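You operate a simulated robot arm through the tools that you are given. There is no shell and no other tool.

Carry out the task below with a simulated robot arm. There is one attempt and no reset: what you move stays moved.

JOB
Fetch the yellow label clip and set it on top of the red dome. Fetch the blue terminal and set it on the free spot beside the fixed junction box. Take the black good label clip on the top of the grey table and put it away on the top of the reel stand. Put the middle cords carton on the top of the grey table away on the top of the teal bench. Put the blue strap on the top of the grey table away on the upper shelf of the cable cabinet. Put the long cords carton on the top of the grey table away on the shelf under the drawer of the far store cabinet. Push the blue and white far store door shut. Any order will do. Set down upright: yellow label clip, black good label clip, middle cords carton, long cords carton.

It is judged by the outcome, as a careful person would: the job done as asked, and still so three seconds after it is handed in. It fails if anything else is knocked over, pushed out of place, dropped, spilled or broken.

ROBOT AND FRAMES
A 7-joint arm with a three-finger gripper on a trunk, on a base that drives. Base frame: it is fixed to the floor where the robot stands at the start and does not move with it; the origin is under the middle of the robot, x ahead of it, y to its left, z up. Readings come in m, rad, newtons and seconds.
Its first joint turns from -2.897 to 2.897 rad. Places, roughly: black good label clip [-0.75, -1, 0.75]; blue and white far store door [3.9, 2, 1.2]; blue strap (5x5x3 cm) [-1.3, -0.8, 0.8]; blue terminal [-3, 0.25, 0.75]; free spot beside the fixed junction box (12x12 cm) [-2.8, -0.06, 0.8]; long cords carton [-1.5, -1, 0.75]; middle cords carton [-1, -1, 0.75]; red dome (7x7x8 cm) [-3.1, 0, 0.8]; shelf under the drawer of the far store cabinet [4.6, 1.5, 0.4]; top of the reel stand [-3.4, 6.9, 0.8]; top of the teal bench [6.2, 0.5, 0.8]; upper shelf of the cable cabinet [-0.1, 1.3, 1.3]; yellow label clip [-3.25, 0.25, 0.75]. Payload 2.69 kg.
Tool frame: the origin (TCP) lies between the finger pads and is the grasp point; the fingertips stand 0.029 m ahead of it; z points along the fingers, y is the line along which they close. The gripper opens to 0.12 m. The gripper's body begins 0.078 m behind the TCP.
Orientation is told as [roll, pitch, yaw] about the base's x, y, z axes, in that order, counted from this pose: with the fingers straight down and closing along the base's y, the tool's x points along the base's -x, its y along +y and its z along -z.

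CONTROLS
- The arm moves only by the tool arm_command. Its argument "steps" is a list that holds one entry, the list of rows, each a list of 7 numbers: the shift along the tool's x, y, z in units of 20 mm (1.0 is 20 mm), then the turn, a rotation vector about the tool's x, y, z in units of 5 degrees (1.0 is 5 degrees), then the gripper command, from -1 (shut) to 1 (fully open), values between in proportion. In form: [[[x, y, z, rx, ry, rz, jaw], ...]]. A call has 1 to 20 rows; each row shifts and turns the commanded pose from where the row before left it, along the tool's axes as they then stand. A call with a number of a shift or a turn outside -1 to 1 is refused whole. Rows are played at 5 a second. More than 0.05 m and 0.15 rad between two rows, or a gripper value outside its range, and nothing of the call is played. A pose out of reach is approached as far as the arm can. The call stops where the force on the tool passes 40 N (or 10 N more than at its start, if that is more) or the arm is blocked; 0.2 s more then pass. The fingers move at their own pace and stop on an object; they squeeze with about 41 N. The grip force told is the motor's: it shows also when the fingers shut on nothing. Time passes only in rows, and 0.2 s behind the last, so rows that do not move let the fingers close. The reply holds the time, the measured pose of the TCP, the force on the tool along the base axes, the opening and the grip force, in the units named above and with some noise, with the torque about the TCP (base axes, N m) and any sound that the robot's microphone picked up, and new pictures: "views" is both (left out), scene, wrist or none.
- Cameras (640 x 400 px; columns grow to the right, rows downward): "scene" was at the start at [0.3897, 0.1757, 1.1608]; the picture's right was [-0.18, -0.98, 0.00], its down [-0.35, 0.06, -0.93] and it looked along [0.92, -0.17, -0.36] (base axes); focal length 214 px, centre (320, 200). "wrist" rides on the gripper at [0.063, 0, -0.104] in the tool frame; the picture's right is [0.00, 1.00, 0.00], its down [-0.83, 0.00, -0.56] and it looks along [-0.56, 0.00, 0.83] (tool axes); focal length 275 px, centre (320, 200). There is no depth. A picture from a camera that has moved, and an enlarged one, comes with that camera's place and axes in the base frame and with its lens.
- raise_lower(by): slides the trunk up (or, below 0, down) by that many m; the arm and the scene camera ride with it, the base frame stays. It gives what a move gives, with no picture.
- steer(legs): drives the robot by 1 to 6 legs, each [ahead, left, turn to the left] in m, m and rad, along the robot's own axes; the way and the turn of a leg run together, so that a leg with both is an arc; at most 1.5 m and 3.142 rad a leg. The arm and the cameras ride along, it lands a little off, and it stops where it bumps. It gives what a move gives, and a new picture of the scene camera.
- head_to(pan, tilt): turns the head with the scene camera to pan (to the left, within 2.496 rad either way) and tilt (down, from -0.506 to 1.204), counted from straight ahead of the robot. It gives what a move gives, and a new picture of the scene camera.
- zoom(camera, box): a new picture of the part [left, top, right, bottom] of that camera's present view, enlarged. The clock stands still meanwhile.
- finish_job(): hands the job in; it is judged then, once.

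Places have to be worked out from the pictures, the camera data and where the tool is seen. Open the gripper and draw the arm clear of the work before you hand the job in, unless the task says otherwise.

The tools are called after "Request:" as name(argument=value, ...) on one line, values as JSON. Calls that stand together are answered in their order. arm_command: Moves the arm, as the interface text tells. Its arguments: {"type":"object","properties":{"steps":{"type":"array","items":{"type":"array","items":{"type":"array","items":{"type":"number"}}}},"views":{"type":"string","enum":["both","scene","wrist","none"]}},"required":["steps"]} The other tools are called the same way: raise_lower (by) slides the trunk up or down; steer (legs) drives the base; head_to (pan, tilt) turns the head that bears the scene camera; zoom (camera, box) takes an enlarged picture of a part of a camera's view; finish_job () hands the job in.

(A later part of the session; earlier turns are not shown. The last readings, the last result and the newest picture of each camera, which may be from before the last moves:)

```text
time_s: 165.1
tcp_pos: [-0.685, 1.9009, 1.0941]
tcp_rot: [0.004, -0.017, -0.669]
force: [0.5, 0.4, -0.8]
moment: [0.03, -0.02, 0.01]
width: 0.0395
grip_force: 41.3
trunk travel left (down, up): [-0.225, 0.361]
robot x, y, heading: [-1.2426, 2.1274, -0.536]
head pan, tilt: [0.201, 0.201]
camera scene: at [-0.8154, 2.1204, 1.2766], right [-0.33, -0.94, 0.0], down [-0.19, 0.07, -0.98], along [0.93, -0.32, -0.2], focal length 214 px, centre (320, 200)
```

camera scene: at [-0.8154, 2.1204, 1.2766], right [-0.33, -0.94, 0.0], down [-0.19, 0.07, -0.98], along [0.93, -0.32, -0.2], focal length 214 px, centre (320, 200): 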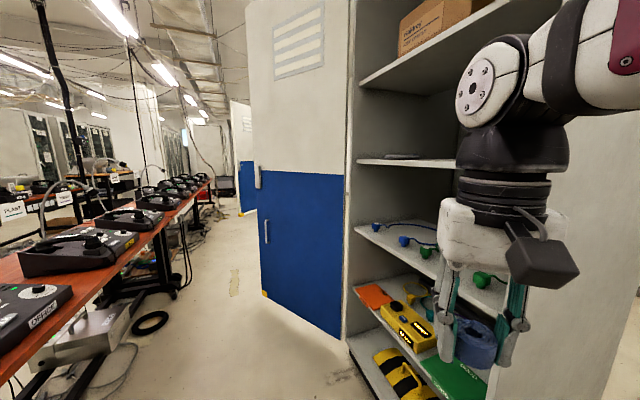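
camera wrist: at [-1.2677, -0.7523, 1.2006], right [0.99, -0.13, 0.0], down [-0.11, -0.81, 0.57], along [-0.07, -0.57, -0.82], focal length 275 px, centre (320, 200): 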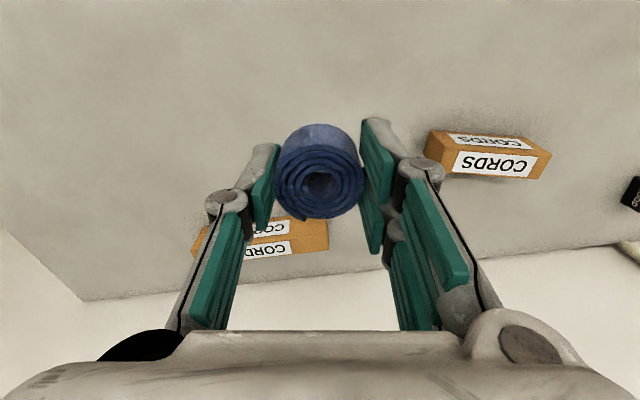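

I see the bays: the shelf at z≈1.26 with about 0.33 m of headroom is the upper shelf. I raise the trunk, pull the arm in and pitch the tool 45° so the gripper can enter the bay.

Request:
raise_lower(by=0.3)

Request:
arm_command(steps=[[[1, 0, 0, 0, 0, 0, -1], [1, 0, 0, 0, 0, 0, -1], [1, 0, 0, 0, 0, 0, -1], [1, 0, 0, 0, 0, 0, -1], [1, 0, 0, 0, 0, 0, -1], [0, 0, 0, 0, -1, 0, -1], [0, 0, 0, 0, -1, 0, -1], [0, 0, 0, 0, -1, 0, -1], [0, 0, 0, 0, -1, 0, -1], [0, 0, 0, 0, -1, 0, -1], [0, 0, 0, 0, -1, 0, -1], [0, 0, 0, 0, -1, 0, -1], [0, 0, 0, 0, -1, 0, -1], [0, 0, 0, 0, -1, 0, -1], [0, 0, 0, 0, 0, 0, -1]]], views="both")

```text
time_s: 168.1
tcp_pos: [-0.685, 1.8999, 1.3943]
tcp_rot: [0.001, -0.016, -0.668]
force: [-0.5, -0.1, 0.4]
moment: [0.0, -0.04, -0.01]
width: 0.0395
grip_force: 40.7
trunk travel left (down, up): [-0.525, 0.061]
robot x, y, heading: [-1.2441, 2.1257, -0.538]
head pan, tilt: [0.201, 0.201]
```

```text
time_s: 171.3
tcp_pos: [-0.7627, 1.9621, 1.3929]
tcp_rot: [0.008, -0.803, -0.673]
force: [0.7, -0.3, 0.5]
moment: [0.0, 0.0, -0.02]
width: 0.0398
grip_force: 41.4
trunk travel left (down, up): [-0.525, 0.061]
robot x, y, heading: [-1.2395, 2.1246, -0.539]
head pan, tilt: [0.201, 0.201]
camera scene: at [-0.9704, 2.2123, 1.5766], right [-0.33, -0.94, 0.0], down [-0.19, 0.07, -0.98], along [0.93, -0.32, -0.2], focal length 214 px, centre (320, 200)
camera wrist: at [-0.8562, 2.0369, 1.4197], right [0.62, 0.79, 0.0], down [0.14, -0.11, 0.98], along [0.77, -0.61, -0.18], focal length 275 px, centre (320, 200)
```

scene: 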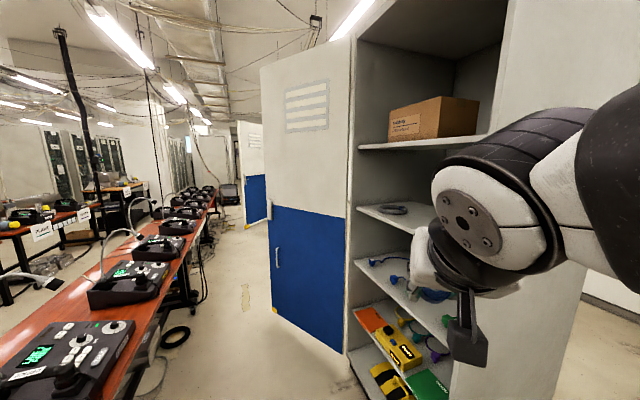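
wrist: 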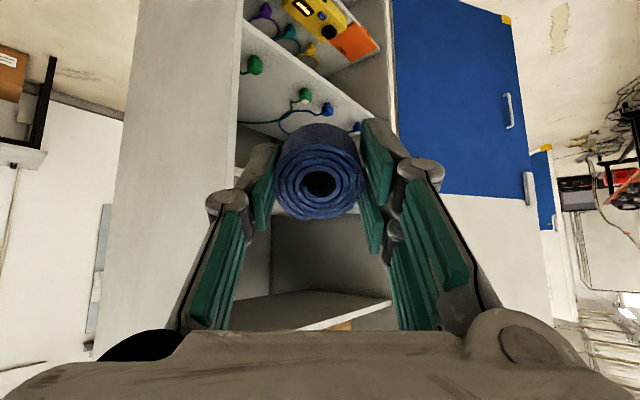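

The upper shelf (z≈1.265, front edge y≈1.555) holds only a small ring at its far side. I move to (-0.6, 2.2) and turn to face the opening.

Request:
steer(legs=[[0.51, 0.393, 0], [0, 0, -0.711]])

Request:
head_to(pan=-0.1, tilt=0.4)

Request:
zoom(camera="wrist", box=[0, 0, 640, 400])

```text
time_s: 176.7
tcp_pos: [-0.3531, 1.7683, 1.3935]
tcp_rot: [0.008, -0.804, -1.386]
force: [-0.5, 1.0, -0.5]
moment: [-0.01, 0.02, -0.04]
width: 0.0394
grip_force: 41.0
trunk travel left (down, up): [-0.525, 0.061]
robot x, y, heading: [-0.6034, 2.2084, -1.254]
head pan, tilt: [0.201, 0.201]
camera scene: at [-0.3479, 2.0943, 1.5766], right [-0.87, -0.5, 0.0], down [-0.1, 0.17, -0.98], along [0.49, -0.85, -0.2], focal length 214 px, centre (320, 200)
```

scene: 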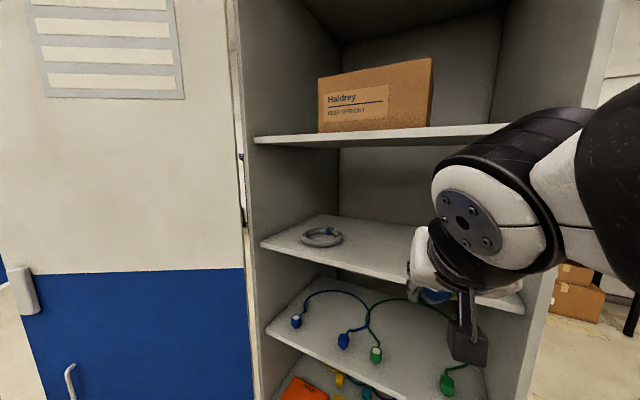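

```text
time_s: 177.5
tcp_pos: [-0.3527, 1.7687, 1.3924]
tcp_rot: [0.007, -0.802, -1.386]
force: [0.1, -0.7, 0.1]
moment: [0.0, 0.0, -0.01]
width: 0.0397
grip_force: 40.8
trunk travel left (down, up): [-0.525, 0.061]
robot x, y, heading: [-0.6105, 2.2045, -1.247]
head pan, tilt: [-0.099, 0.4]
camera scene: at [-0.3738, 2.0847, 1.5581], right [-0.97, -0.22, 0.0], down [-0.09, 0.38, -0.92], along [0.2, -0.9, -0.39], focal length 214 px, centre (320, 200)
```

scene: 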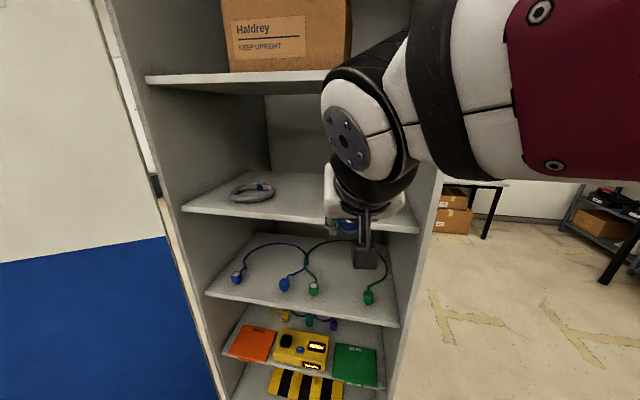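

```text
1.00 times, centred on (320, 200) of wrist (not enlarged: the box is as wide or as high as the picture)
camera zoom: at [-0.3755, 1.8866, 1.4198], right [0.98, 0.19, 0.0], down [0.03, -0.17, 0.98], along [0.19, -0.97, -0.18], focal length 275 px, centre (320, 200)
```

zoom: 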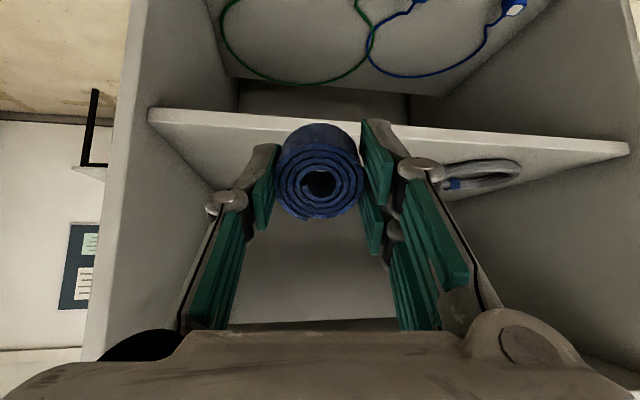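

The bay is free at x≈-0.3. I lower slightly and enter the bay horizontally with the tool pitched.

Request:
arm_command(steps=[[[0.72, 0, 0.695, 0, 0, 0, -1], [0.72, 0, 0.695, 0, 0, 0, -1], [0.36, 0, 0.35, 0, 0, 0, -1], [-0.695, 0, 0.72, 0, 0, 0, -1], [-0.695, 0, 0.72, 0, 0, 0, -1], [-0.695, 0, 0.72, 0, 0, 0, -1], [-0.695, 0, 0.72, 0, 0, 0, -1], [-0.695, 0, 0.72, 0, 0, 0, -1], [-0.695, 0, 0.72, 0, 0, 0, -1], [-0.695, 0, 0.72, 0, 0, 0, -1], [-0.695, 0, 0.72, 0, 0, 0, -1], [-0.695, 0, 0.72, 0, 0, 0, -1], [0, 0, 0, 0, 0, 0, -1]]], views="both")

```text
time_s: 180.3
tcp_pos: [-0.319, 1.5908, 1.3435]
tcp_rot: [0.005, -0.802, -1.385]
force: [0.3, -0.4, -0.2]
moment: [0.02, 0.01, 0.0]
width: 0.0394
grip_force: 40.4
trunk travel left (down, up): [-0.525, 0.061]
robot x, y, heading: [-0.6104, 2.208, -1.246]
head pan, tilt: [-0.099, 0.4]
camera scene: at [-0.3739, 2.0847, 1.5581], right [-0.98, -0.22, 0.0], down [-0.09, 0.38, -0.92], along [0.2, -0.9, -0.39], focal length 214 px, centre (320, 200)
camera wrist: at [-0.3413, 1.7093, 1.3699], right [0.98, 0.19, 0.0], down [0.03, -0.17, 0.98], along [0.19, -0.97, -0.18], focal length 275 px, centre (320, 200)
```

scene: 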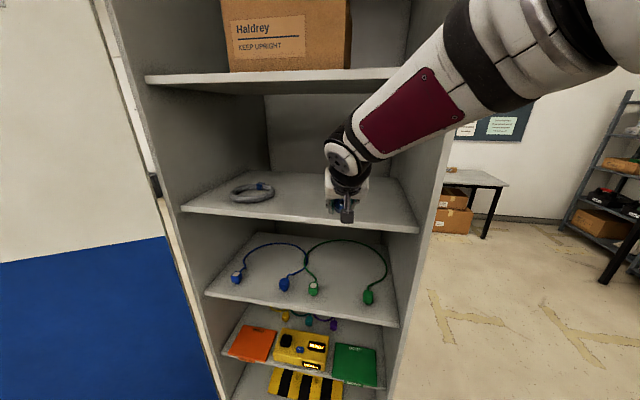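
wrist: 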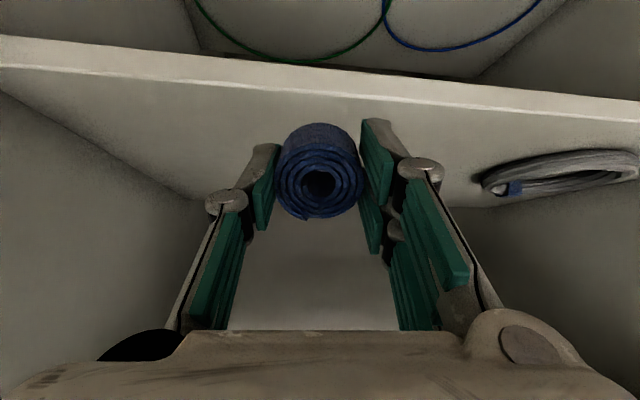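

Clear so far: shelf surface ≈1.267. I go further in 12 cm and reduce the pitch to about 31°.

Request:
arm_command(steps=[[[-0.695, 0, 0.72, 0, 0, 0, -1], [-0.695, 0, 0.72, 0, 0, 0, -1], [-0.695, 0, 0.72, 0, 0, 0, -1], [-0.695, 0, 0.72, 0, 0, 0, -1], [-0.695, 0, 0.72, 0, 0, 0, -1], [-0.695, 0, 0.72, 0, 0, 0, -1], [0, 0, 0, 0, 1, 0, -1], [0, 0, 0, 0, 1, 0, -1], [0, 0, 0, 0, 1, 0, -1], [0, 0, 0, 0, 0, 0, -1]]], views="both")

```text
time_s: 182.5
tcp_pos: [-0.2949, 1.4742, 1.3417]
tcp_rot: [0.005, -0.54, -1.383]
force: [-0.5, 0.3, -0.7]
moment: [0.0, -0.02, -0.01]
width: 0.0397
grip_force: 41.4
trunk travel left (down, up): [-0.525, 0.061]
robot x, y, heading: [-0.6102, 2.2055, -1.241]
head pan, tilt: [-0.099, 0.4]
camera scene: at [-0.3739, 2.0846, 1.5581], right [-0.98, -0.22, 0.0], down [-0.09, 0.38, -0.92], along [0.2, -0.9, -0.39], focal length 214 px, centre (320, 200)
camera wrist: at [-0.3166, 1.5808, 1.3992], right [0.98, 0.19, 0.0], down [0.08, -0.42, 0.9], along [0.18, -0.89, -0.43], focal length 275 px, centre (320, 200)
```

scene: 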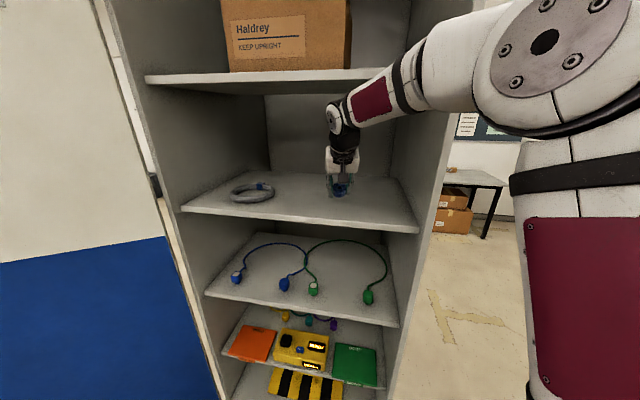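
wrist: 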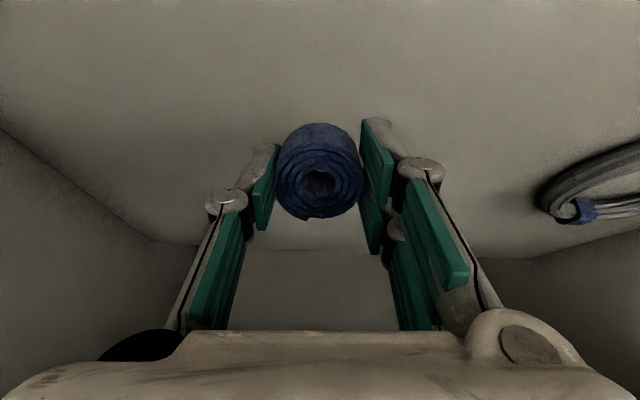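

There is ample headroom, so I reduce the pitch further to about 16° and lower toward the shelf.

Request:
arm_command(steps=[[[0, 0, 0, 0, 1, 0, -1], [0, 0, 0, 0, 1, 0, -1], [0, 0, 0, 0, 1, 0, -1], [0.17, 0, 0.6, 0, 0, 0, -1], [0.17, 0, 0.6, 0, 0, 0, -1], [0, 0, 0, 0, 0, 0, -1]]], views="scene")

Request:
zoom(camera="scene", box=[220, 60, 440, 240])

```text
time_s: 183.9
tcp_pos: [-0.2962, 1.4739, 1.3181]
tcp_rot: [0.007, -0.279, -1.382]
force: [-0.4, -0.6, -0.7]
moment: [-0.03, 0.05, 0.02]
width: 0.0397
grip_force: 41.2
trunk travel left (down, up): [-0.525, 0.061]
robot x, y, heading: [-0.6067, 2.207, -1.249]
head pan, tilt: [-0.099, 0.4]
camera scene: at [-0.3739, 2.0846, 1.5581], right [-0.98, -0.22, 0.0], down [-0.09, 0.38, -0.92], along [0.2, -0.9, -0.39], focal length 214 px, centre (320, 200)
```

scene: 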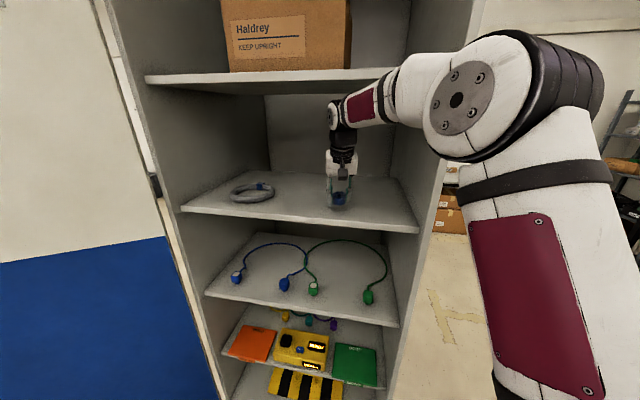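

```text
2.22 times, centred on (330, 150) of scene
camera zoom: at [-0.3739, 2.0846, 1.5581], right [-0.98, -0.22, 0.0], down [-0.09, 0.38, -0.92], along [0.2, -0.9, -0.39], focal length 477 px, centre (298, 311)
```

zoom: 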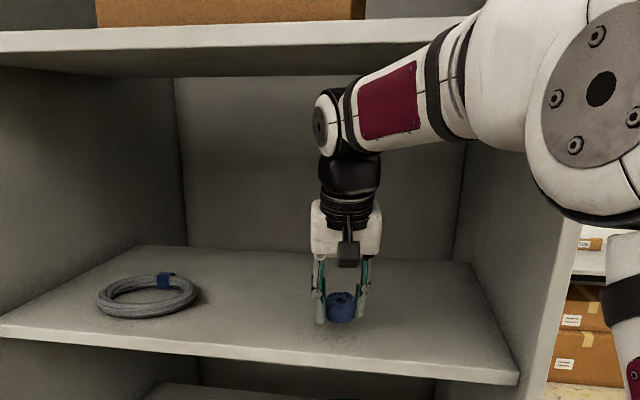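

The strap is just above the shelf. I lower in small steps until contact.

Request:
arm_command(steps=[[[0.1, 0, 0.36, 0, 0, 0, -1], [0, 0, 0, 0, 0, 0, -1]]], views="none")

Request:
arm_command(steps=[[[0.05, 0, 0.18, 0, 0, 0, -1], [0, 0, 0, 0, 0, 0, -1]]], views="none")

Request:
arm_command(steps=[[[0.05, 0, 0.18, 0, 0, 0, -1], [0, 0, 0, 0, 0, 0, -1]]], views="none")

```text
time_s: 184.5
tcp_pos: [-0.2971, 1.4757, 1.3108]
tcp_rot: [0.004, -0.279, -1.382]
force: [0.7, -0.5, -0.5]
moment: [-0.04, 0.01, -0.01]
width: 0.0397
grip_force: 41.2
trunk travel left (down, up): [-0.525, 0.061]
robot x, y, heading: [-0.6054, 2.2077, -1.249]
head pan, tilt: [-0.099, 0.4]
```

```text
time_s: 185.1
tcp_pos: [-0.2965, 1.4739, 1.3064]
tcp_rot: [0.005, -0.279, -1.383]
force: [-0.3, -0.7, 0.5]
moment: [0.02, -0.02, 0.0]
width: 0.0395
grip_force: 40.9
trunk travel left (down, up): [-0.525, 0.061]
robot x, y, heading: [-0.61, 2.2069, -1.249]
head pan, tilt: [-0.099, 0.4]
```

```text
time_s: 185.7
tcp_pos: [-0.2952, 1.4743, 1.3033]
tcp_rot: [0.004, -0.28, -1.382]
force: [0.3, 0.5, 0.4]
moment: [0.01, -0.02, -0.01]
width: 0.0396
grip_force: 40.8
trunk travel left (down, up): [-0.525, 0.061]
robot x, y, heading: [-0.6059, 2.2088, -1.247]
head pan, tilt: [-0.099, 0.4]
```

No contact yet; I continue in 3–4 mm steps.

Request:
arm_command(steps=[[[0.05, 0, 0.18, 0, 0, 0, -1], [0, 0, 0, 0, 0, 0, -1]]], views="none")

Request:
arm_command(steps=[[[0.04, 0, 0.14, 0, 0, 0, -1], [0, 0, 0, 0, 0, 0, -1]]], views="none")

Request:
zoom(camera="scene", box=[280, 140, 400, 230])

```text
time_s: 186.3
tcp_pos: [-0.2968, 1.4742, 1.2991]
tcp_rot: [0.006, -0.28, -1.381]
force: [0.7, 0.1, 0.6]
moment: [0.0, -0.02, 0.01]
width: 0.0399
grip_force: 40.9
trunk travel left (down, up): [-0.525, 0.061]
robot x, y, heading: [-0.6051, 2.2048, -1.246]
head pan, tilt: [-0.099, 0.4]
```

```text
time_s: 186.9
tcp_pos: [-0.2964, 1.4749, 1.2961]
tcp_rot: [0.006, -0.278, -1.382]
force: [0.1, -0.2, -1.3]
moment: [-0.01, 0.02, -0.02]
width: 0.0395
grip_force: 40.8
trunk travel left (down, up): [-0.525, 0.061]
robot x, y, heading: [-0.6059, 2.2077, -1.247]
head pan, tilt: [-0.099, 0.4]
```

```text
4.44 times, centred on (340, 185) of scene
camera zoom: at [-0.3739, 2.0846, 1.5581], right [-0.98, -0.22, 0.0], down [-0.09, 0.38, -0.92], along [0.2, -0.9, -0.39], focal length 953 px, centre (231, 267)
```

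zoom: 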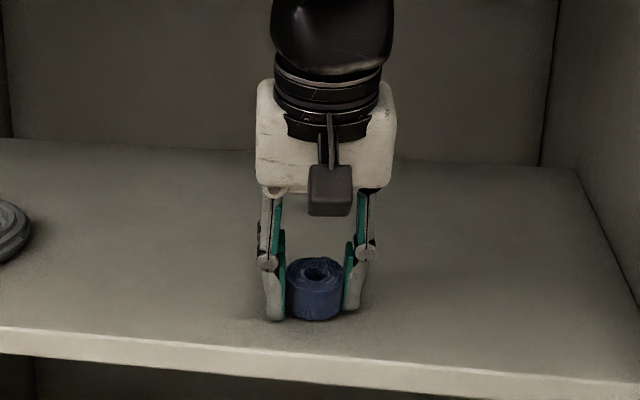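

The strap is nearly on the shelf. I continue down a few millimetres.

Request:
arm_command(steps=[[[0.04, 0, 0.14, 0, 0, 0, -1], [0, 0, 0, 0, 0, 0, -1]]], views="none")

Request:
arm_command(steps=[[[0.04, 0, 0.14, 0, 0, 0, -1], [0, 0, 0, 0, 0, 0, -1]]], views="none")

```text
time_s: 187.5
tcp_pos: [-0.2968, 1.4735, 1.2929]
tcp_rot: [0.003, -0.281, -1.383]
force: [-0.5, 0.1, 0.8]
moment: [0.05, -0.03, 0.0]
width: 0.0395
grip_force: 41.1
trunk travel left (down, up): [-0.525, 0.061]
robot x, y, heading: [-0.6037, 2.2058, -1.245]
head pan, tilt: [-0.099, 0.4]
```

```text
time_s: 188.1
tcp_pos: [-0.2962, 1.474, 1.2919]
tcp_rot: [0.004, -0.284, -1.381]
force: [-2.8, -1.5, 23.3]
moment: [0.39, -0.48, 0.03]
width: 0.0394
grip_force: 41.6
trunk travel left (down, up): [-0.525, 0.061]
robot x, y, heading: [-0.6062, 2.2075, -1.254]
head pan, tilt: [-0.099, 0.4]
```

Contact. I ease off a touch, open the jaw and back out along the tool axis a little, then look.

Request:
arm_command(steps=[[[-0.02, 0, -0.06, 0, 0, 0, -1], [0, 0, 0, 0, 0, 0, -0.2], [0, 0, 0, 0, 0, 0, 0.1], [0, 0, 0, 0, 0, 0, 0.3], [0, 0, 0, 0, 0, 0, 0.3], [0, 0, -1, 0, 0, 0, 0.3], [0, 0, -1, 0, 0, 0, 0.3], [0, 0, -0.5, 0, 0, 0, 0.3], [0, 0, 0, 0, 0, 0, 0.3]]], views="both")

Request:
zoom(camera="scene", box=[280, 140, 400, 230])

```text
time_s: 190.1
tcp_pos: [-0.2979, 1.4874, 1.3399]
tcp_rot: [0.006, -0.28, -1.381]
force: [0.3, -0.1, 0.6]
moment: [-0.03, -0.03, -0.04]
width: 0.078
grip_force: 0.0
trunk travel left (down, up): [-0.525, 0.061]
robot x, y, heading: [-0.6105, 2.2045, -1.244]
head pan, tilt: [-0.099, 0.4]
camera scene: at [-0.3739, 2.0847, 1.5581], right [-0.98, -0.22, 0.0], down [-0.09, 0.38, -0.92], along [0.2, -0.9, -0.39], focal length 214 px, centre (320, 200)
camera wrist: at [-0.3154, 1.5764, 1.4225], right [0.98, 0.19, 0.0], down [0.12, -0.63, 0.76], along [0.15, -0.75, -0.65], focal length 275 px, centre (320, 200)
```

scene: 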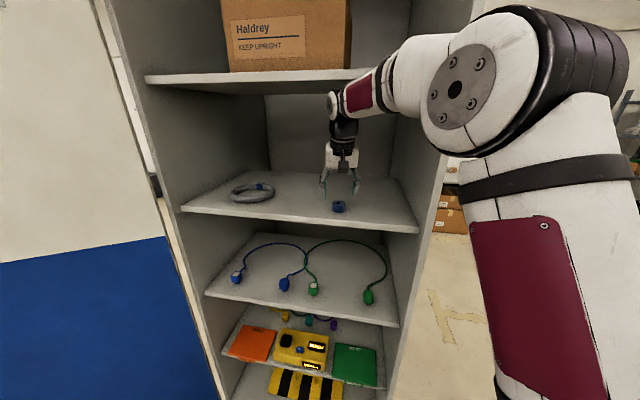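
wrist: 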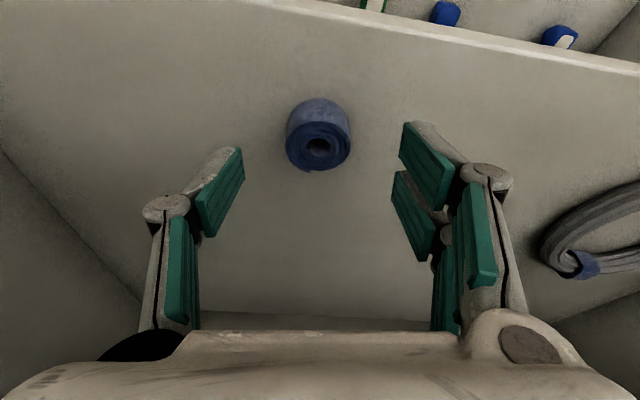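

```text
4.44 times, centred on (340, 185) of scene
camera zoom: at [-0.3739, 2.0847, 1.5581], right [-0.98, -0.22, 0.0], down [-0.09, 0.38, -0.92], along [0.2, -0.9, -0.39], focal length 953 px, centre (231, 267)
```

zoom: 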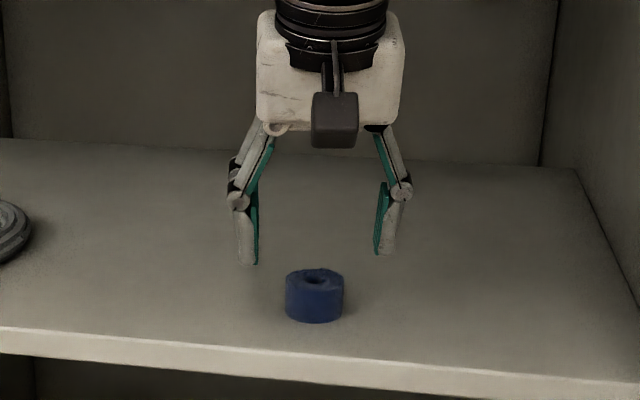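

The strap sits flat on the upper shelf. I withdraw the arm straight back out of the bay.

Request:
arm_command(steps=[[[0.96, 0, -0.28, 0, 0, 0, 0.3], [0.96, 0, -0.28, 0, 0, 0, 0.3], [0.96, 0, -0.28, 0, 0, 0, 0.3], [0.96, 0, -0.28, 0, 0, 0, 0.3], [0.96, 0, -0.28, 0, 0, 0, 0.3], [0.96, 0, -0.28, 0, 0, 0, 0.3], [0.96, 0, -0.28, 0, 0, 0, 0.3], [0.96, 0, -0.28, 0, 0, 0, 0.3], [0.96, 0, -0.28, 0, 0, 0, 0.3], [0.96, 0, -0.28, 0, 0, 0, 0.3], [0.96, 0, -0.28, 0, 0, 0, 0.3], [0.96, 0, -0.28, 0, 0, 0, 0.3], [0.96, 0, -0.28, 0, 0, 0, 0.3], [0.96, 0, -0.28, 0, 0, 0, 0.3], [0, 0, 0, 0, 0, 0, 0.3]]], views="scene")

```text
time_s: 193.3
tcp_pos: [-0.3508, 1.7623, 1.3412]
tcp_rot: [0.006, -0.278, -1.381]
force: [0.6, 0.3, 0.1]
moment: [-0.01, -0.02, 0.01]
width: 0.0779
grip_force: 0.0
trunk travel left (down, up): [-0.525, 0.061]
robot x, y, heading: [-0.6092, 2.2056, -1.251]
head pan, tilt: [-0.099, 0.4]
camera scene: at [-0.3739, 2.0847, 1.5581], right [-0.98, -0.22, 0.0], down [-0.09, 0.38, -0.92], along [0.2, -0.9, -0.39], focal length 214 px, centre (320, 200)
```

scene: 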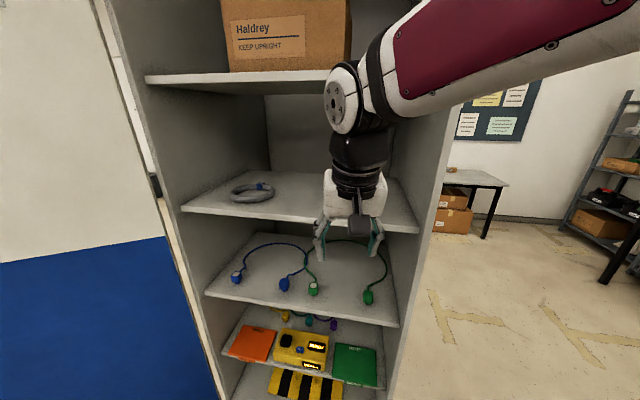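

The strap delivery is done. I slide away from the cabinet sideways, then set the tool vertical and lower the trunk for the next pickup.

Request:
steer(legs=[[-0.05, -0.62, 0], [0, 0, -0.32]])

Request:
arm_command(steps=[[[0, 0, 0, 0, 1, 0, 1], [0, 0, 0, 0, 1, 0, 1], [0, 0, 0, 0, 1, 0, 1], [0, 0, 0, 0, 0.3, 0, 1], [0, 0, 0, 0, 0, 0, 1]]], views="none")

Request:
raise_lower(by=-0.25)

Request:
steer(legs=[[1.4, 0, 0], [0.6, 0, 0]])

```text
time_s: 197.8
tcp_pos: [-1.1042, 1.5547, 1.341]
tcp_rot: [0.005, -0.279, -1.701]
force: [0.2, -0.6, 0.3]
moment: [0.02, 0.0, -0.02]
width: 0.0778
grip_force: 0.1
trunk travel left (down, up): [-0.525, 0.061]
robot x, y, heading: [-1.2076, 2.056, -1.565]
head pan, tilt: [-0.099, 0.4]
camera scene: at [-1.0254, 1.8691, 1.5581], right [-1.0, 0.09, 0.0], down [0.04, 0.39, -0.92], along [-0.09, -0.92, -0.39], focal length 214 px, centre (320, 200)
```

scene: 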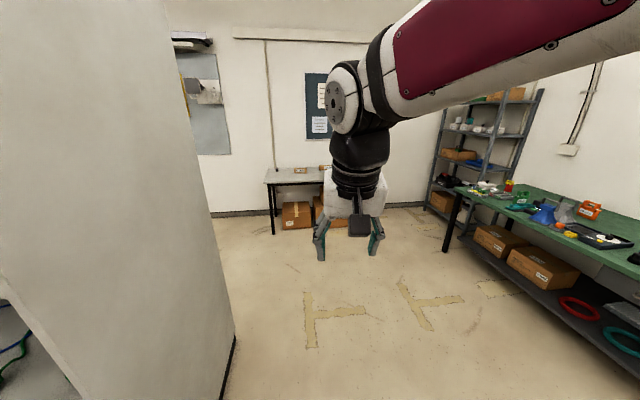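

```text
time_s: 199.0
tcp_pos: [-1.1039, 1.5543, 1.341]
tcp_rot: [0.007, 0.011, -1.701]
force: [0.5, -0.3, 0.7]
moment: [-0.01, 0.01, -0.02]
width: 0.1197
grip_force: 0.1
trunk travel left (down, up): [-0.525, 0.061]
robot x, y, heading: [-1.2069, 2.0546, -1.565]
head pan, tilt: [-0.099, 0.4]
```

```text
time_s: 201.6
tcp_pos: [-1.1038, 1.5553, 1.0894]
tcp_rot: [0.004, 0.008, -1.699]
force: [0.2, 0.4, 0.0]
moment: [-0.01, 0.01, 0.03]
width: 0.1201
grip_force: 0.0
trunk travel left (down, up): [-0.275, 0.311]
robot x, y, heading: [-1.2068, 2.0572, -1.558]
head pan, tilt: [-0.099, 0.4]
```

```text
time_s: 211.5
tcp_pos: [-1.0605, -0.4342, 1.0907]
tcp_rot: [0.006, 0.008, -1.676]
force: [0.2, -0.6, 0.3]
moment: [-0.01, 0.02, -0.03]
width: 0.1199
grip_force: 0.1
trunk travel left (down, up): [-0.275, 0.311]
robot x, y, heading: [-1.1816, 0.07, -1.54]
head pan, tilt: [-0.099, 0.4]
camera scene: at [-0.986, -0.2828, 1.3079], right [-1.0, 0.07, 0.0], down [0.03, 0.39, -0.92], along [-0.07, -0.92, -0.39], focal length 214 px, centre (320, 200)
```

scene: 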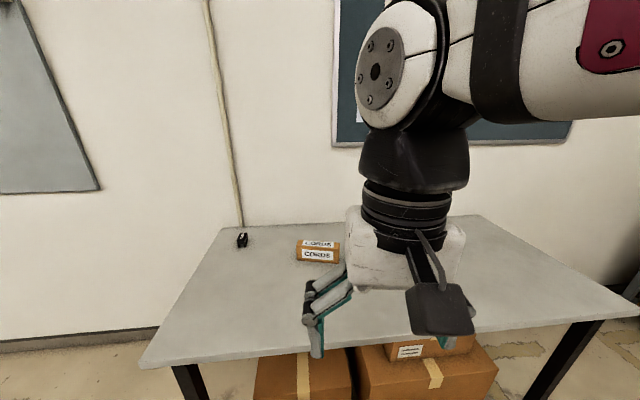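

I slide left to face the black clip and close in on the table.

Request:
steer(legs=[[0, 0.43, -0.03], [0.17, 0, 0]])

Request:
head_to(pan=0.1, tilt=0.6)

Request:
zoom(camera="wrist", box=[0, 0, 640, 400])

```text
time_s: 215.2
tcp_pos: [-0.6426, -0.5998, 1.0906]
tcp_rot: [0.005, 0.01, -1.703]
force: [-0.3, -0.4, -1.1]
moment: [0.0, 0.03, 0.0]
width: 0.12
grip_force: 0.0
trunk travel left (down, up): [-0.275, 0.311]
robot x, y, heading: [-0.7464, -0.0959, -1.571]
head pan, tilt: [-0.099, 0.4]
camera scene: at [-0.5626, -0.4518, 1.3079], right [-0.99, 0.1, 0.0], down [0.04, 0.39, -0.92], along [-0.09, -0.92, -0.39], focal length 214 px, centre (320, 200)
```

scene: 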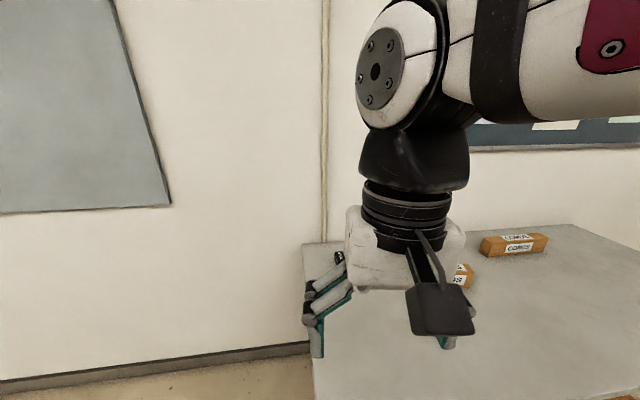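

```text
time_s: 216.0
tcp_pos: [-0.6417, -0.5999, 1.0901]
tcp_rot: [0.005, 0.009, -1.704]
force: [0.8, 0.3, 0.3]
moment: [0.01, -0.05, -0.02]
width: 0.12
grip_force: 0.1
trunk travel left (down, up): [-0.275, 0.311]
robot x, y, heading: [-0.7434, -0.0976, -1.57]
head pan, tilt: [0.099, 0.6]
camera scene: at [-0.5446, -0.4476, 1.2898], right [-1.0, -0.1, 0.0], down [-0.06, 0.56, -0.83], along [0.08, -0.82, -0.56], focal length 214 px, centre (320, 200)
```

scene: 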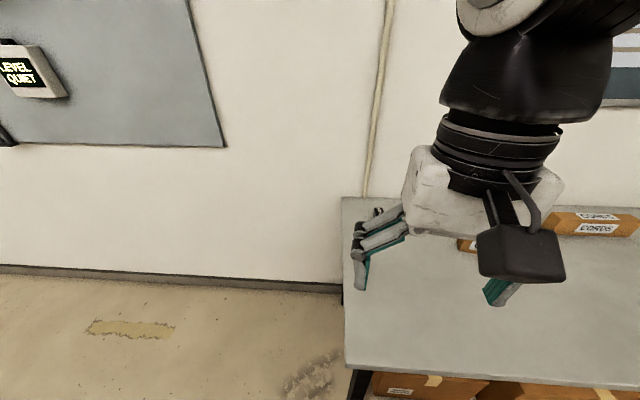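

```text
1.00 times, centred on (320, 200) of wrist (not enlarged: the box is as wide or as high as the picture)
camera zoom: at [-0.6346, -0.5372, 1.1953], right [0.99, -0.13, 0.0], down [-0.11, -0.83, 0.55], along [-0.07, -0.54, -0.84], focal length 275 px, centre (320, 200)
```

zoom: 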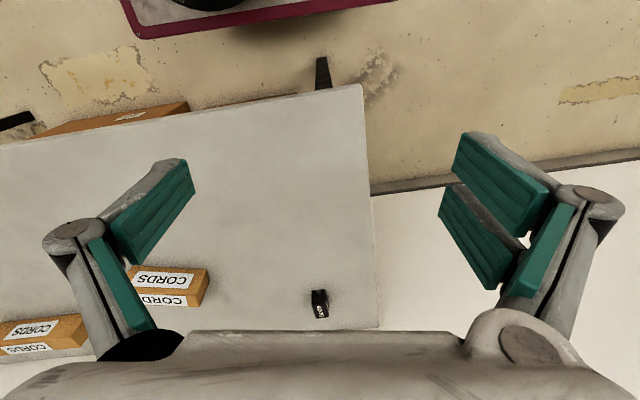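

The clip is at about (-0.708, -1.10). I extend the arm toward it and down a little.

Request:
arm_command(steps=[[[-1, 0, 0.275, 0, 0, 0, 1], [-1, 0, 0.275, 0, 0, 0, 1], [-1, 0, 0.275, 0, 0, 0, 1], [-1, 0, 0.275, 0, 0, 0, 1], [-1, 0, 0.275, 0, 0, 0, 1], [-1, 0, 0.275, 0, 0, 0, 1], [-1, 0, 0.275, 0, 0, 0, 1], [-1, 0, 0.275, 0, 0, 0, 1], [-1, 0, 0.275, 0, 0, 0, 1], [-1, 0, 0.275, 0, 0, 0, 1], [-1, 0, 0.275, 0, 0, 0, 1], [-1, 0, 0.275, 0, 0, 0, 1], [-1, 0, 0.275, 0, 0, 0, 1], [-1, 0, 0.275, 0, 0, 0, 1], [-1, 0, 0.275, 0, 0, 0, 1], [-1, 0, 0.275, 0, 0, 0, 1], [-1, 0, 0.275, 0, 0, 0, 1], [-1, 0, 0.275, 0, 0, 0, 1], [-1, 0, 0.275, 0, 0, 0, 1], [-1, 0, 0.275, 0, 0, 0, 1]]], views="wrist")

Request:
zoom(camera="wrist", box=[260, 110, 420, 210])

```text
time_s: 220.2
tcp_pos: [-0.6955, -0.9952, 0.9761]
tcp_rot: [0.006, 0.009, -1.707]
force: [-0.7, 0.0, 0.6]
moment: [0.0, -0.01, 0.01]
width: 0.1199
grip_force: 0.0
trunk travel left (down, up): [-0.275, 0.311]
robot x, y, heading: [-0.7482, -0.096, -1.568]
head pan, tilt: [0.099, 0.6]
camera wrist: at [-0.687, -0.9329, 1.0813], right [0.99, -0.13, 0.0], down [-0.11, -0.83, 0.55], along [-0.07, -0.54, -0.84], focal length 275 px, centre (320, 200)
```

wrist: 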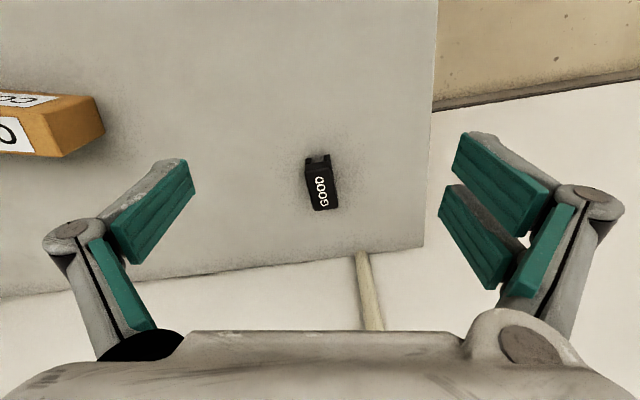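

```text
4.00 times, centred on (340, 160) of wrist
camera zoom: at [-0.687, -0.9329, 1.0813], right [0.99, -0.13, 0.0], down [-0.11, -0.83, 0.55], along [-0.07, -0.54, -0.84], focal length 1101 px, centre (240, 360)
```

zoom: 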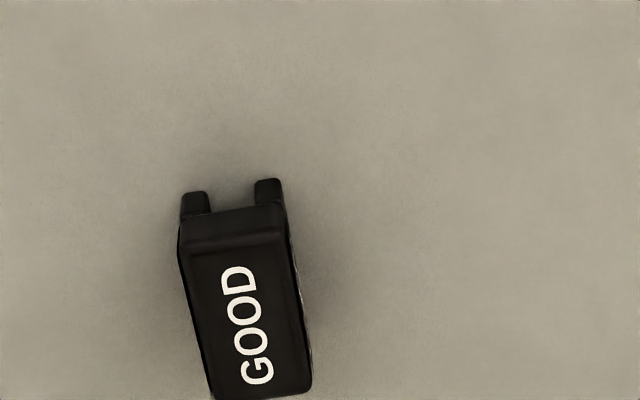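

The black clip reads "GOOD", long axis along y, centre about (-0.7085, -1.1085). I rotate 10° to square up, move over it and lower to z≈0.88.

Request:
arm_command(steps=[[[0, 0, 0, 0, 0, -1, 1], [0, 0, 0, 0, 0, -1, 1], [-0.94, -0.15, 0.8, 0, 0, 0, 1], [-0.94, -0.15, 0.8, 0, 0, 0, 1], [-0.94, -0.15, 0.8, 0, 0, 0, 1], [-0.94, -0.15, 0.8, 0, 0, 0, 1], [-0.94, -0.15, 0.8, 0, 0, 0, 1], [-0.94, -0.15, 0.8, 0, 0, 0, 1], [0, 0, 0, 0, 0, 0, 1]]], views="wrist")

```text
time_s: 222.2
tcp_pos: [-0.7083, -1.1073, 0.8806]
tcp_rot: [0.006, 0.008, -1.53]
force: [-0.1, -0.1, -0.1]
moment: [0.0, 0.02, -0.03]
width: 0.1203
grip_force: 0.1
trunk travel left (down, up): [-0.275, 0.311]
robot x, y, heading: [-0.7439, -0.0986, -1.571]
head pan, tilt: [0.099, 0.6]
camera wrist: at [-0.7113, -1.0448, 0.9841], right [1.0, 0.05, 0.01], down [0.03, -0.84, 0.55], along [0.03, -0.55, -0.84], focal length 275 px, centre (320, 200)
```

wrist: 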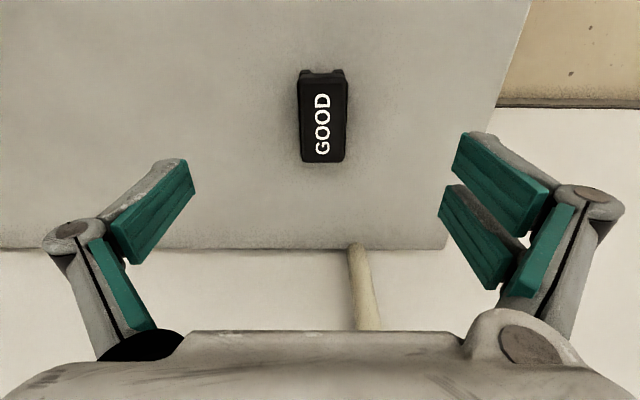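

Well aligned and centred. I descend to z≈0.794 and close.

Request:
arm_command(steps=[[[0, 0, 1, 0, 0, 0, 1], [0, 0, 1, 0, 0, 0, 1], [0, 0, 1, 0, 0, 0, 1], [0, 0, 1, 0, 0, 0, 1], [0, 0, 0.3, 0, 0, 0, 1], [0, 0, 0, 0, 0, 0, 0.2], [0, 0, 0, 0, 0, 0, -0.3], [0, 0, 0, 0, 0, 0, -1], [0, 0, 0, 0, 0, 0, -1], [0, 0, 0, 0, 0, 0, -1]]], views="wrist")

```text
time_s: 224.4
tcp_pos: [-0.7081, -1.1074, 0.7931]
tcp_rot: [0.006, 0.007, -1.529]
force: [0.4, -0.4, 0.3]
moment: [0.0, -0.03, 0.04]
width: 0.0308
grip_force: 41.1
trunk travel left (down, up): [-0.275, 0.311]
robot x, y, heading: [-0.7449, -0.1004, -1.575]
head pan, tilt: [0.099, 0.6]
camera wrist: at [-0.7107, -1.044, 0.8985], right [1.0, 0.05, 0.01], down [0.03, -0.84, 0.55], along [0.03, -0.55, -0.84], focal length 275 px, centre (320, 200)
```

wrist: 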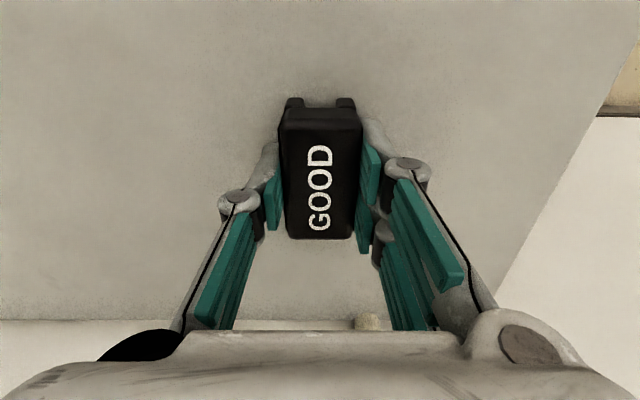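

Gripped at 3.1 cm. I lift and retract the arm to carrying position.

Request:
arm_command(steps=[[[0, 0, -1, 0, 0, 0, -1], [0, 0, -1, 0, 0, 0, -1], [0, 0, -1, 0, 0, 0, -1], [0, 0, -1, 0, 0, 0, -1], [0, 0, -1, 0, 0, 0, -1], [1, 0, -1, 0, 0, 0, -1], [1, 0, -1, 0, 0, 0, -1], [1, 0, -1, 0, 0, 0, -1], [1, 0, -1, 0, 0, 0, -1], [1, 0, -1, 0, 0, 0, -1], [1, 0, -1, 0, 0, 0, -1], [1, 0, -1, 0, 0, 0, -1], [1, 0, -1, 0, 0, 0, -1], [1, 0, -1, 0, 0, 0, -1], [1, 0, -1, 0, 0, 0, -1], [1, 0, 0, 0, 0, 0, -1], [1, 0, 0, 0, 0, 0, -1], [1, 0, 0, 0, 0, 0, -1], [1, 0, 0, 0, 0, 0, -1], [1, 0, 0, 0, 0, 0, -1]]], views="none")

Request:
arm_command(steps=[[[1, 0, 0, 0, 0, 0, -1], [1, 0, 0, 0, 0, 0, -1], [1, 0, 0, 0, 0, 0, -1], [1, 0, 0, 0, 0, 0, -1], [1, 0, 0, 0, 0, 0, -1], [1, 0, 0, 0, 0, 0, -1], [0, 0, 0, 0, 0, 0, -1]]], views="both")

```text
time_s: 228.6
tcp_pos: [-0.7213, -0.8107, 1.097]
tcp_rot: [0.007, 0.009, -1.532]
force: [-0.1, 0.3, -0.4]
moment: [0.02, -0.01, 0.03]
width: 0.0308
grip_force: 41.4
trunk travel left (down, up): [-0.275, 0.311]
robot x, y, heading: [-0.7445, -0.0942, -1.575]
head pan, tilt: [0.099, 0.6]
```

```text
time_s: 230.2
tcp_pos: [-0.7272, -0.6898, 1.0976]
tcp_rot: [0.006, 0.009, -1.53]
force: [0.5, -1.0, -0.6]
moment: [0.02, -0.03, -0.01]
width: 0.031
grip_force: 40.7
trunk travel left (down, up): [-0.275, 0.311]
robot x, y, heading: [-0.7456, -0.0987, -1.568]
head pan, tilt: [0.099, 0.6]
camera scene: at [-0.5446, -0.4476, 1.2897], right [-1.0, -0.1, 0.0], down [-0.06, 0.56, -0.83], along [0.08, -0.82, -0.56], focal length 214 px, centre (320, 200)
camera wrist: at [-0.7299, -0.6267, 1.2022], right [1.0, 0.05, 0.01], down [0.03, -0.84, 0.55], along [0.03, -0.55, -0.84], focal length 275 px, centre (320, 200)
```

scene: 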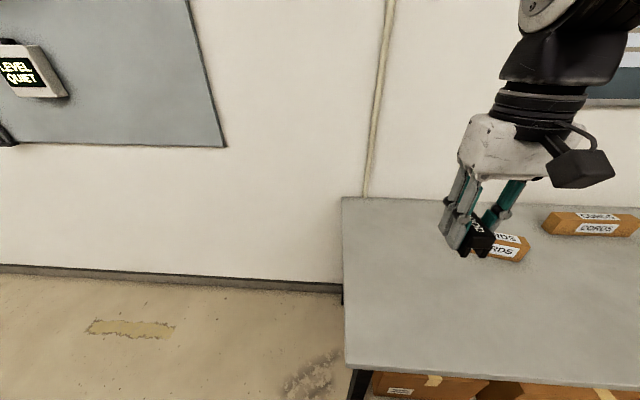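
wrist: 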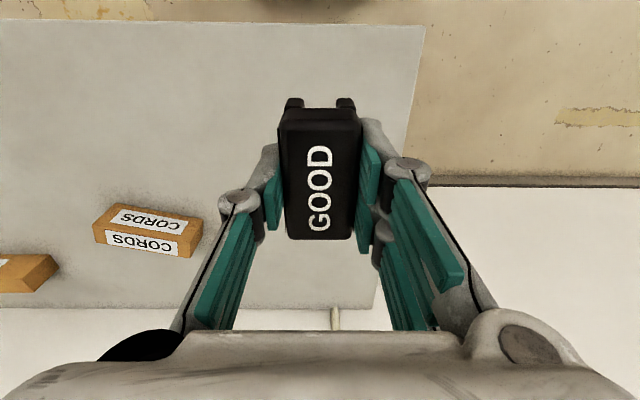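

The clip is secured. I drive back from the table, turn round and go along the corridor at x≈-2.1 toward the reel stand.

Request:
steer(legs=[[-0.25, 0, 0], [0, -0.9, 0], [0, 0, 3.14], [1.4, 0, 0], [1.0, 0.45, 0]])

Request:
head_to(pan=0.2, tilt=0.3)

```text
time_s: 255.5
tcp_pos: [-2.081, 3.1556, 1.0982]
tcp_rot: [0.005, 0.009, 1.607]
force: [-0.6, 0.2, 0.1]
moment: [0.0, 0.0, 0.0]
width: 0.0312
grip_force: 40.7
trunk travel left (down, up): [-0.275, 0.311]
robot x, y, heading: [-2.066, 2.5643, 1.568]
head pan, tilt: [0.099, 0.6]
camera scene: at [-2.2634, 2.9181, 1.2897], right [1.0, 0.09, 0.0], down [0.05, -0.56, -0.83], along [-0.08, 0.82, -0.56], focal length 214 px, centre (320, 200)
```

scene: 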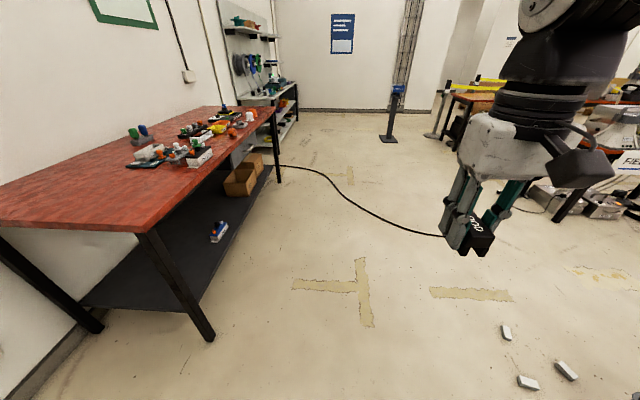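

```text
time_s: 256.3
tcp_pos: [-2.0824, 3.1557, 1.098]
tcp_rot: [0.004, 0.009, 1.607]
force: [-0.1, 0.2, -0.6]
moment: [0.0, 0.01, -0.03]
width: 0.031
grip_force: 40.6
trunk travel left (down, up): [-0.275, 0.311]
robot x, y, heading: [-2.0692, 2.5618, 1.562]
head pan, tilt: [0.201, 0.3]
camera scene: at [-2.2732, 2.9217, 1.3171], right [0.98, 0.19, 0.0], down [0.06, -0.29, -0.95], along [-0.19, 0.94, -0.3], focal length 214 px, centre (320, 200)
```

scene: 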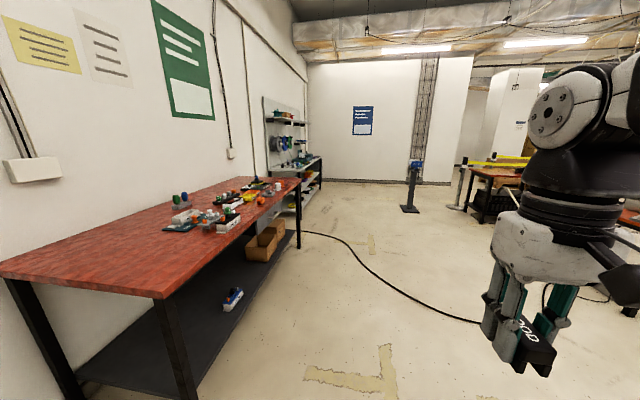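

The way ahead is clear along x≈-2.07 (bench on the left, bits to the right). I continue to y≈5.4 and look at the stand.

Request:
steer(legs=[[1.5, 0, 0], [1.35, 0, 0]])

Request:
head_to(pan=0.6, tilt=0.35)

```text
time_s: 270.0
tcp_pos: [-2.0508, 5.9866, 1.0965]
tcp_rot: [0.004, 0.008, 1.599]
force: [-0.1, -0.3, -0.5]
moment: [0.0, 0.01, 0.01]
width: 0.0308
grip_force: 40.8
trunk travel left (down, up): [-0.275, 0.311]
robot x, y, heading: [-2.0421, 5.3939, 1.556]
head pan, tilt: [0.201, 0.3]
camera scene: at [-2.2452, 5.7546, 1.3172], right [0.98, 0.18, 0.0], down [0.05, -0.29, -0.96], along [-0.18, 0.94, -0.3], focal length 214 px, centre (320, 200)
```

scene: 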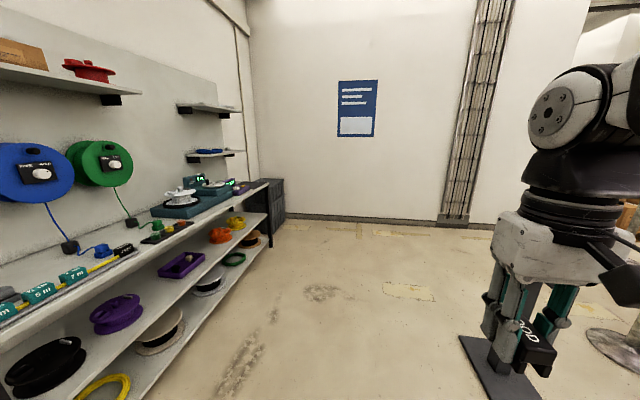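

```text
time_s: 270.8
tcp_pos: [-2.0509, 5.9857, 1.0978]
tcp_rot: [0.005, 0.009, 1.597]
force: [0.2, 0.1, 0.6]
moment: [-0.01, 0.01, 0.0]
width: 0.0308
grip_force: 41.1
trunk travel left (down, up): [-0.275, 0.311]
robot x, y, heading: [-2.0431, 5.3927, 1.554]
head pan, tilt: [0.6, 0.351]
camera scene: at [-2.2794, 5.7405, 1.3125], right [0.83, 0.55, 0.0], down [0.19, -0.29, -0.94], along [-0.52, 0.78, -0.34], focal length 214 px, centre (320, 200)
```

scene: 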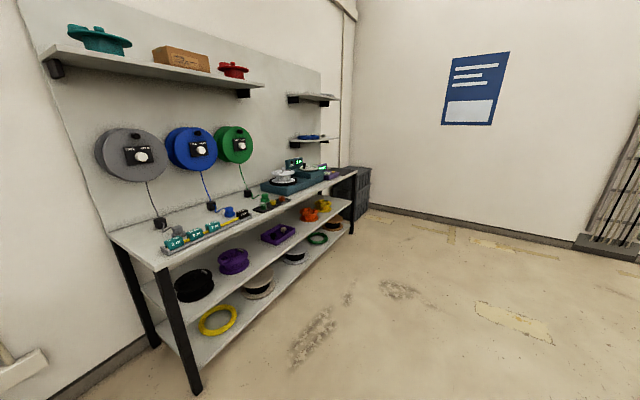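

The reel stand runs along the wall (front x≈-3.2, y 5.95–8.0, top z≈0.78). I zoom to find a free patch on its top.

Request:
zoom(camera="scene", box=[90, 140, 370, 300])

```text
2.29 times, centred on (230, 220) of scene
camera zoom: at [-2.2794, 5.7405, 1.3125], right [0.83, 0.55, 0.0], down [0.19, -0.29, -0.94], along [-0.52, 0.78, -0.34], focal length 490 px, centre (526, 154)
```

zoom: 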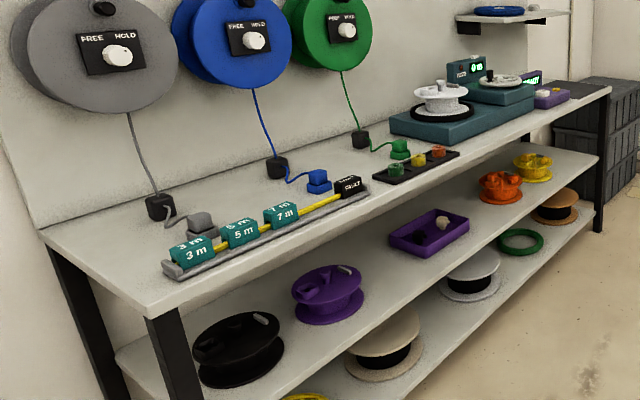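

There is a free patch at the near end of the top, around (-3.40, 6.01). I turn to face the stand and move to about (-2.5, 6.03).

Request:
steer(legs=[[0, 0, 1.587], [0.3, -0.63, 0], [0.16, 0, 0]])

Request:
head_to(pan=-0.1, tilt=0.6)

```text
time_s: 279.5
tcp_pos: [-3.0925, 6.0137, 1.099]
tcp_rot: [0.005, 0.008, -3.106]
force: [0.6, 0.5, -1.0]
moment: [0.0, 0.01, -0.01]
width: 0.0309
grip_force: 40.7
trunk travel left (down, up): [-0.275, 0.311]
robot x, y, heading: [-2.5006, 6.0268, 3.135]
head pan, tilt: [0.6, 0.351]
camera scene: at [-2.8428, 5.7879, 1.3125], right [-0.56, 0.83, 0.0], down [0.29, 0.19, -0.94], along [-0.78, -0.52, -0.34], focal length 214 px, centre (320, 200)
```

scene: 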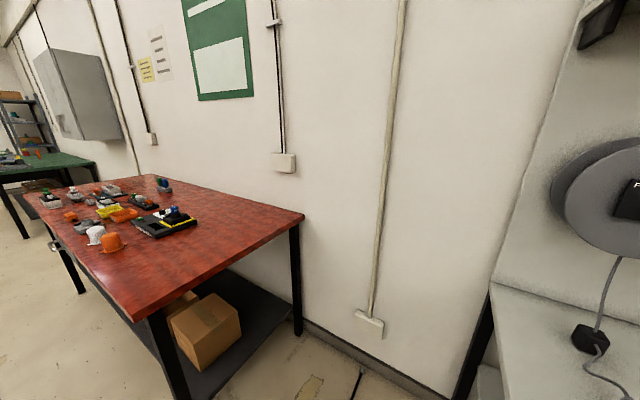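

```text
time_s: 280.6
tcp_pos: [-3.0937, 6.0123, 1.0979]
tcp_rot: [0.006, 0.008, -3.107]
force: [-0.1, 0.1, -0.3]
moment: [-0.03, 0.04, -0.03]
width: 0.0307
grip_force: 40.8
trunk travel left (down, up): [-0.275, 0.311]
robot x, y, heading: [-2.4997, 6.0232, 3.133]
head pan, tilt: [-0.099, 0.6]
camera scene: at [-2.8535, 5.8493, 1.2897], right [0.11, 0.99, 0.0], down [0.56, -0.06, -0.83], along [-0.82, 0.09, -0.56], focal length 214 px, centre (320, 200)
```

scene: 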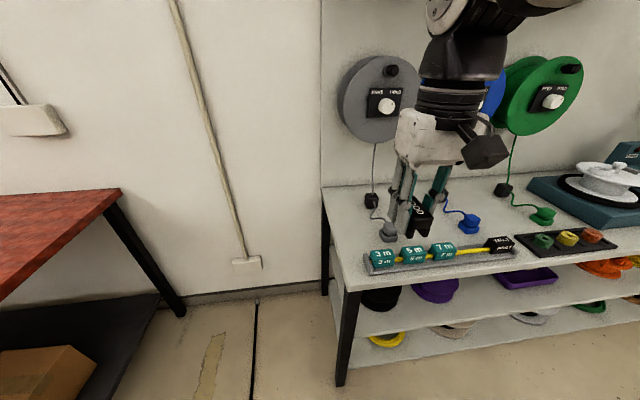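

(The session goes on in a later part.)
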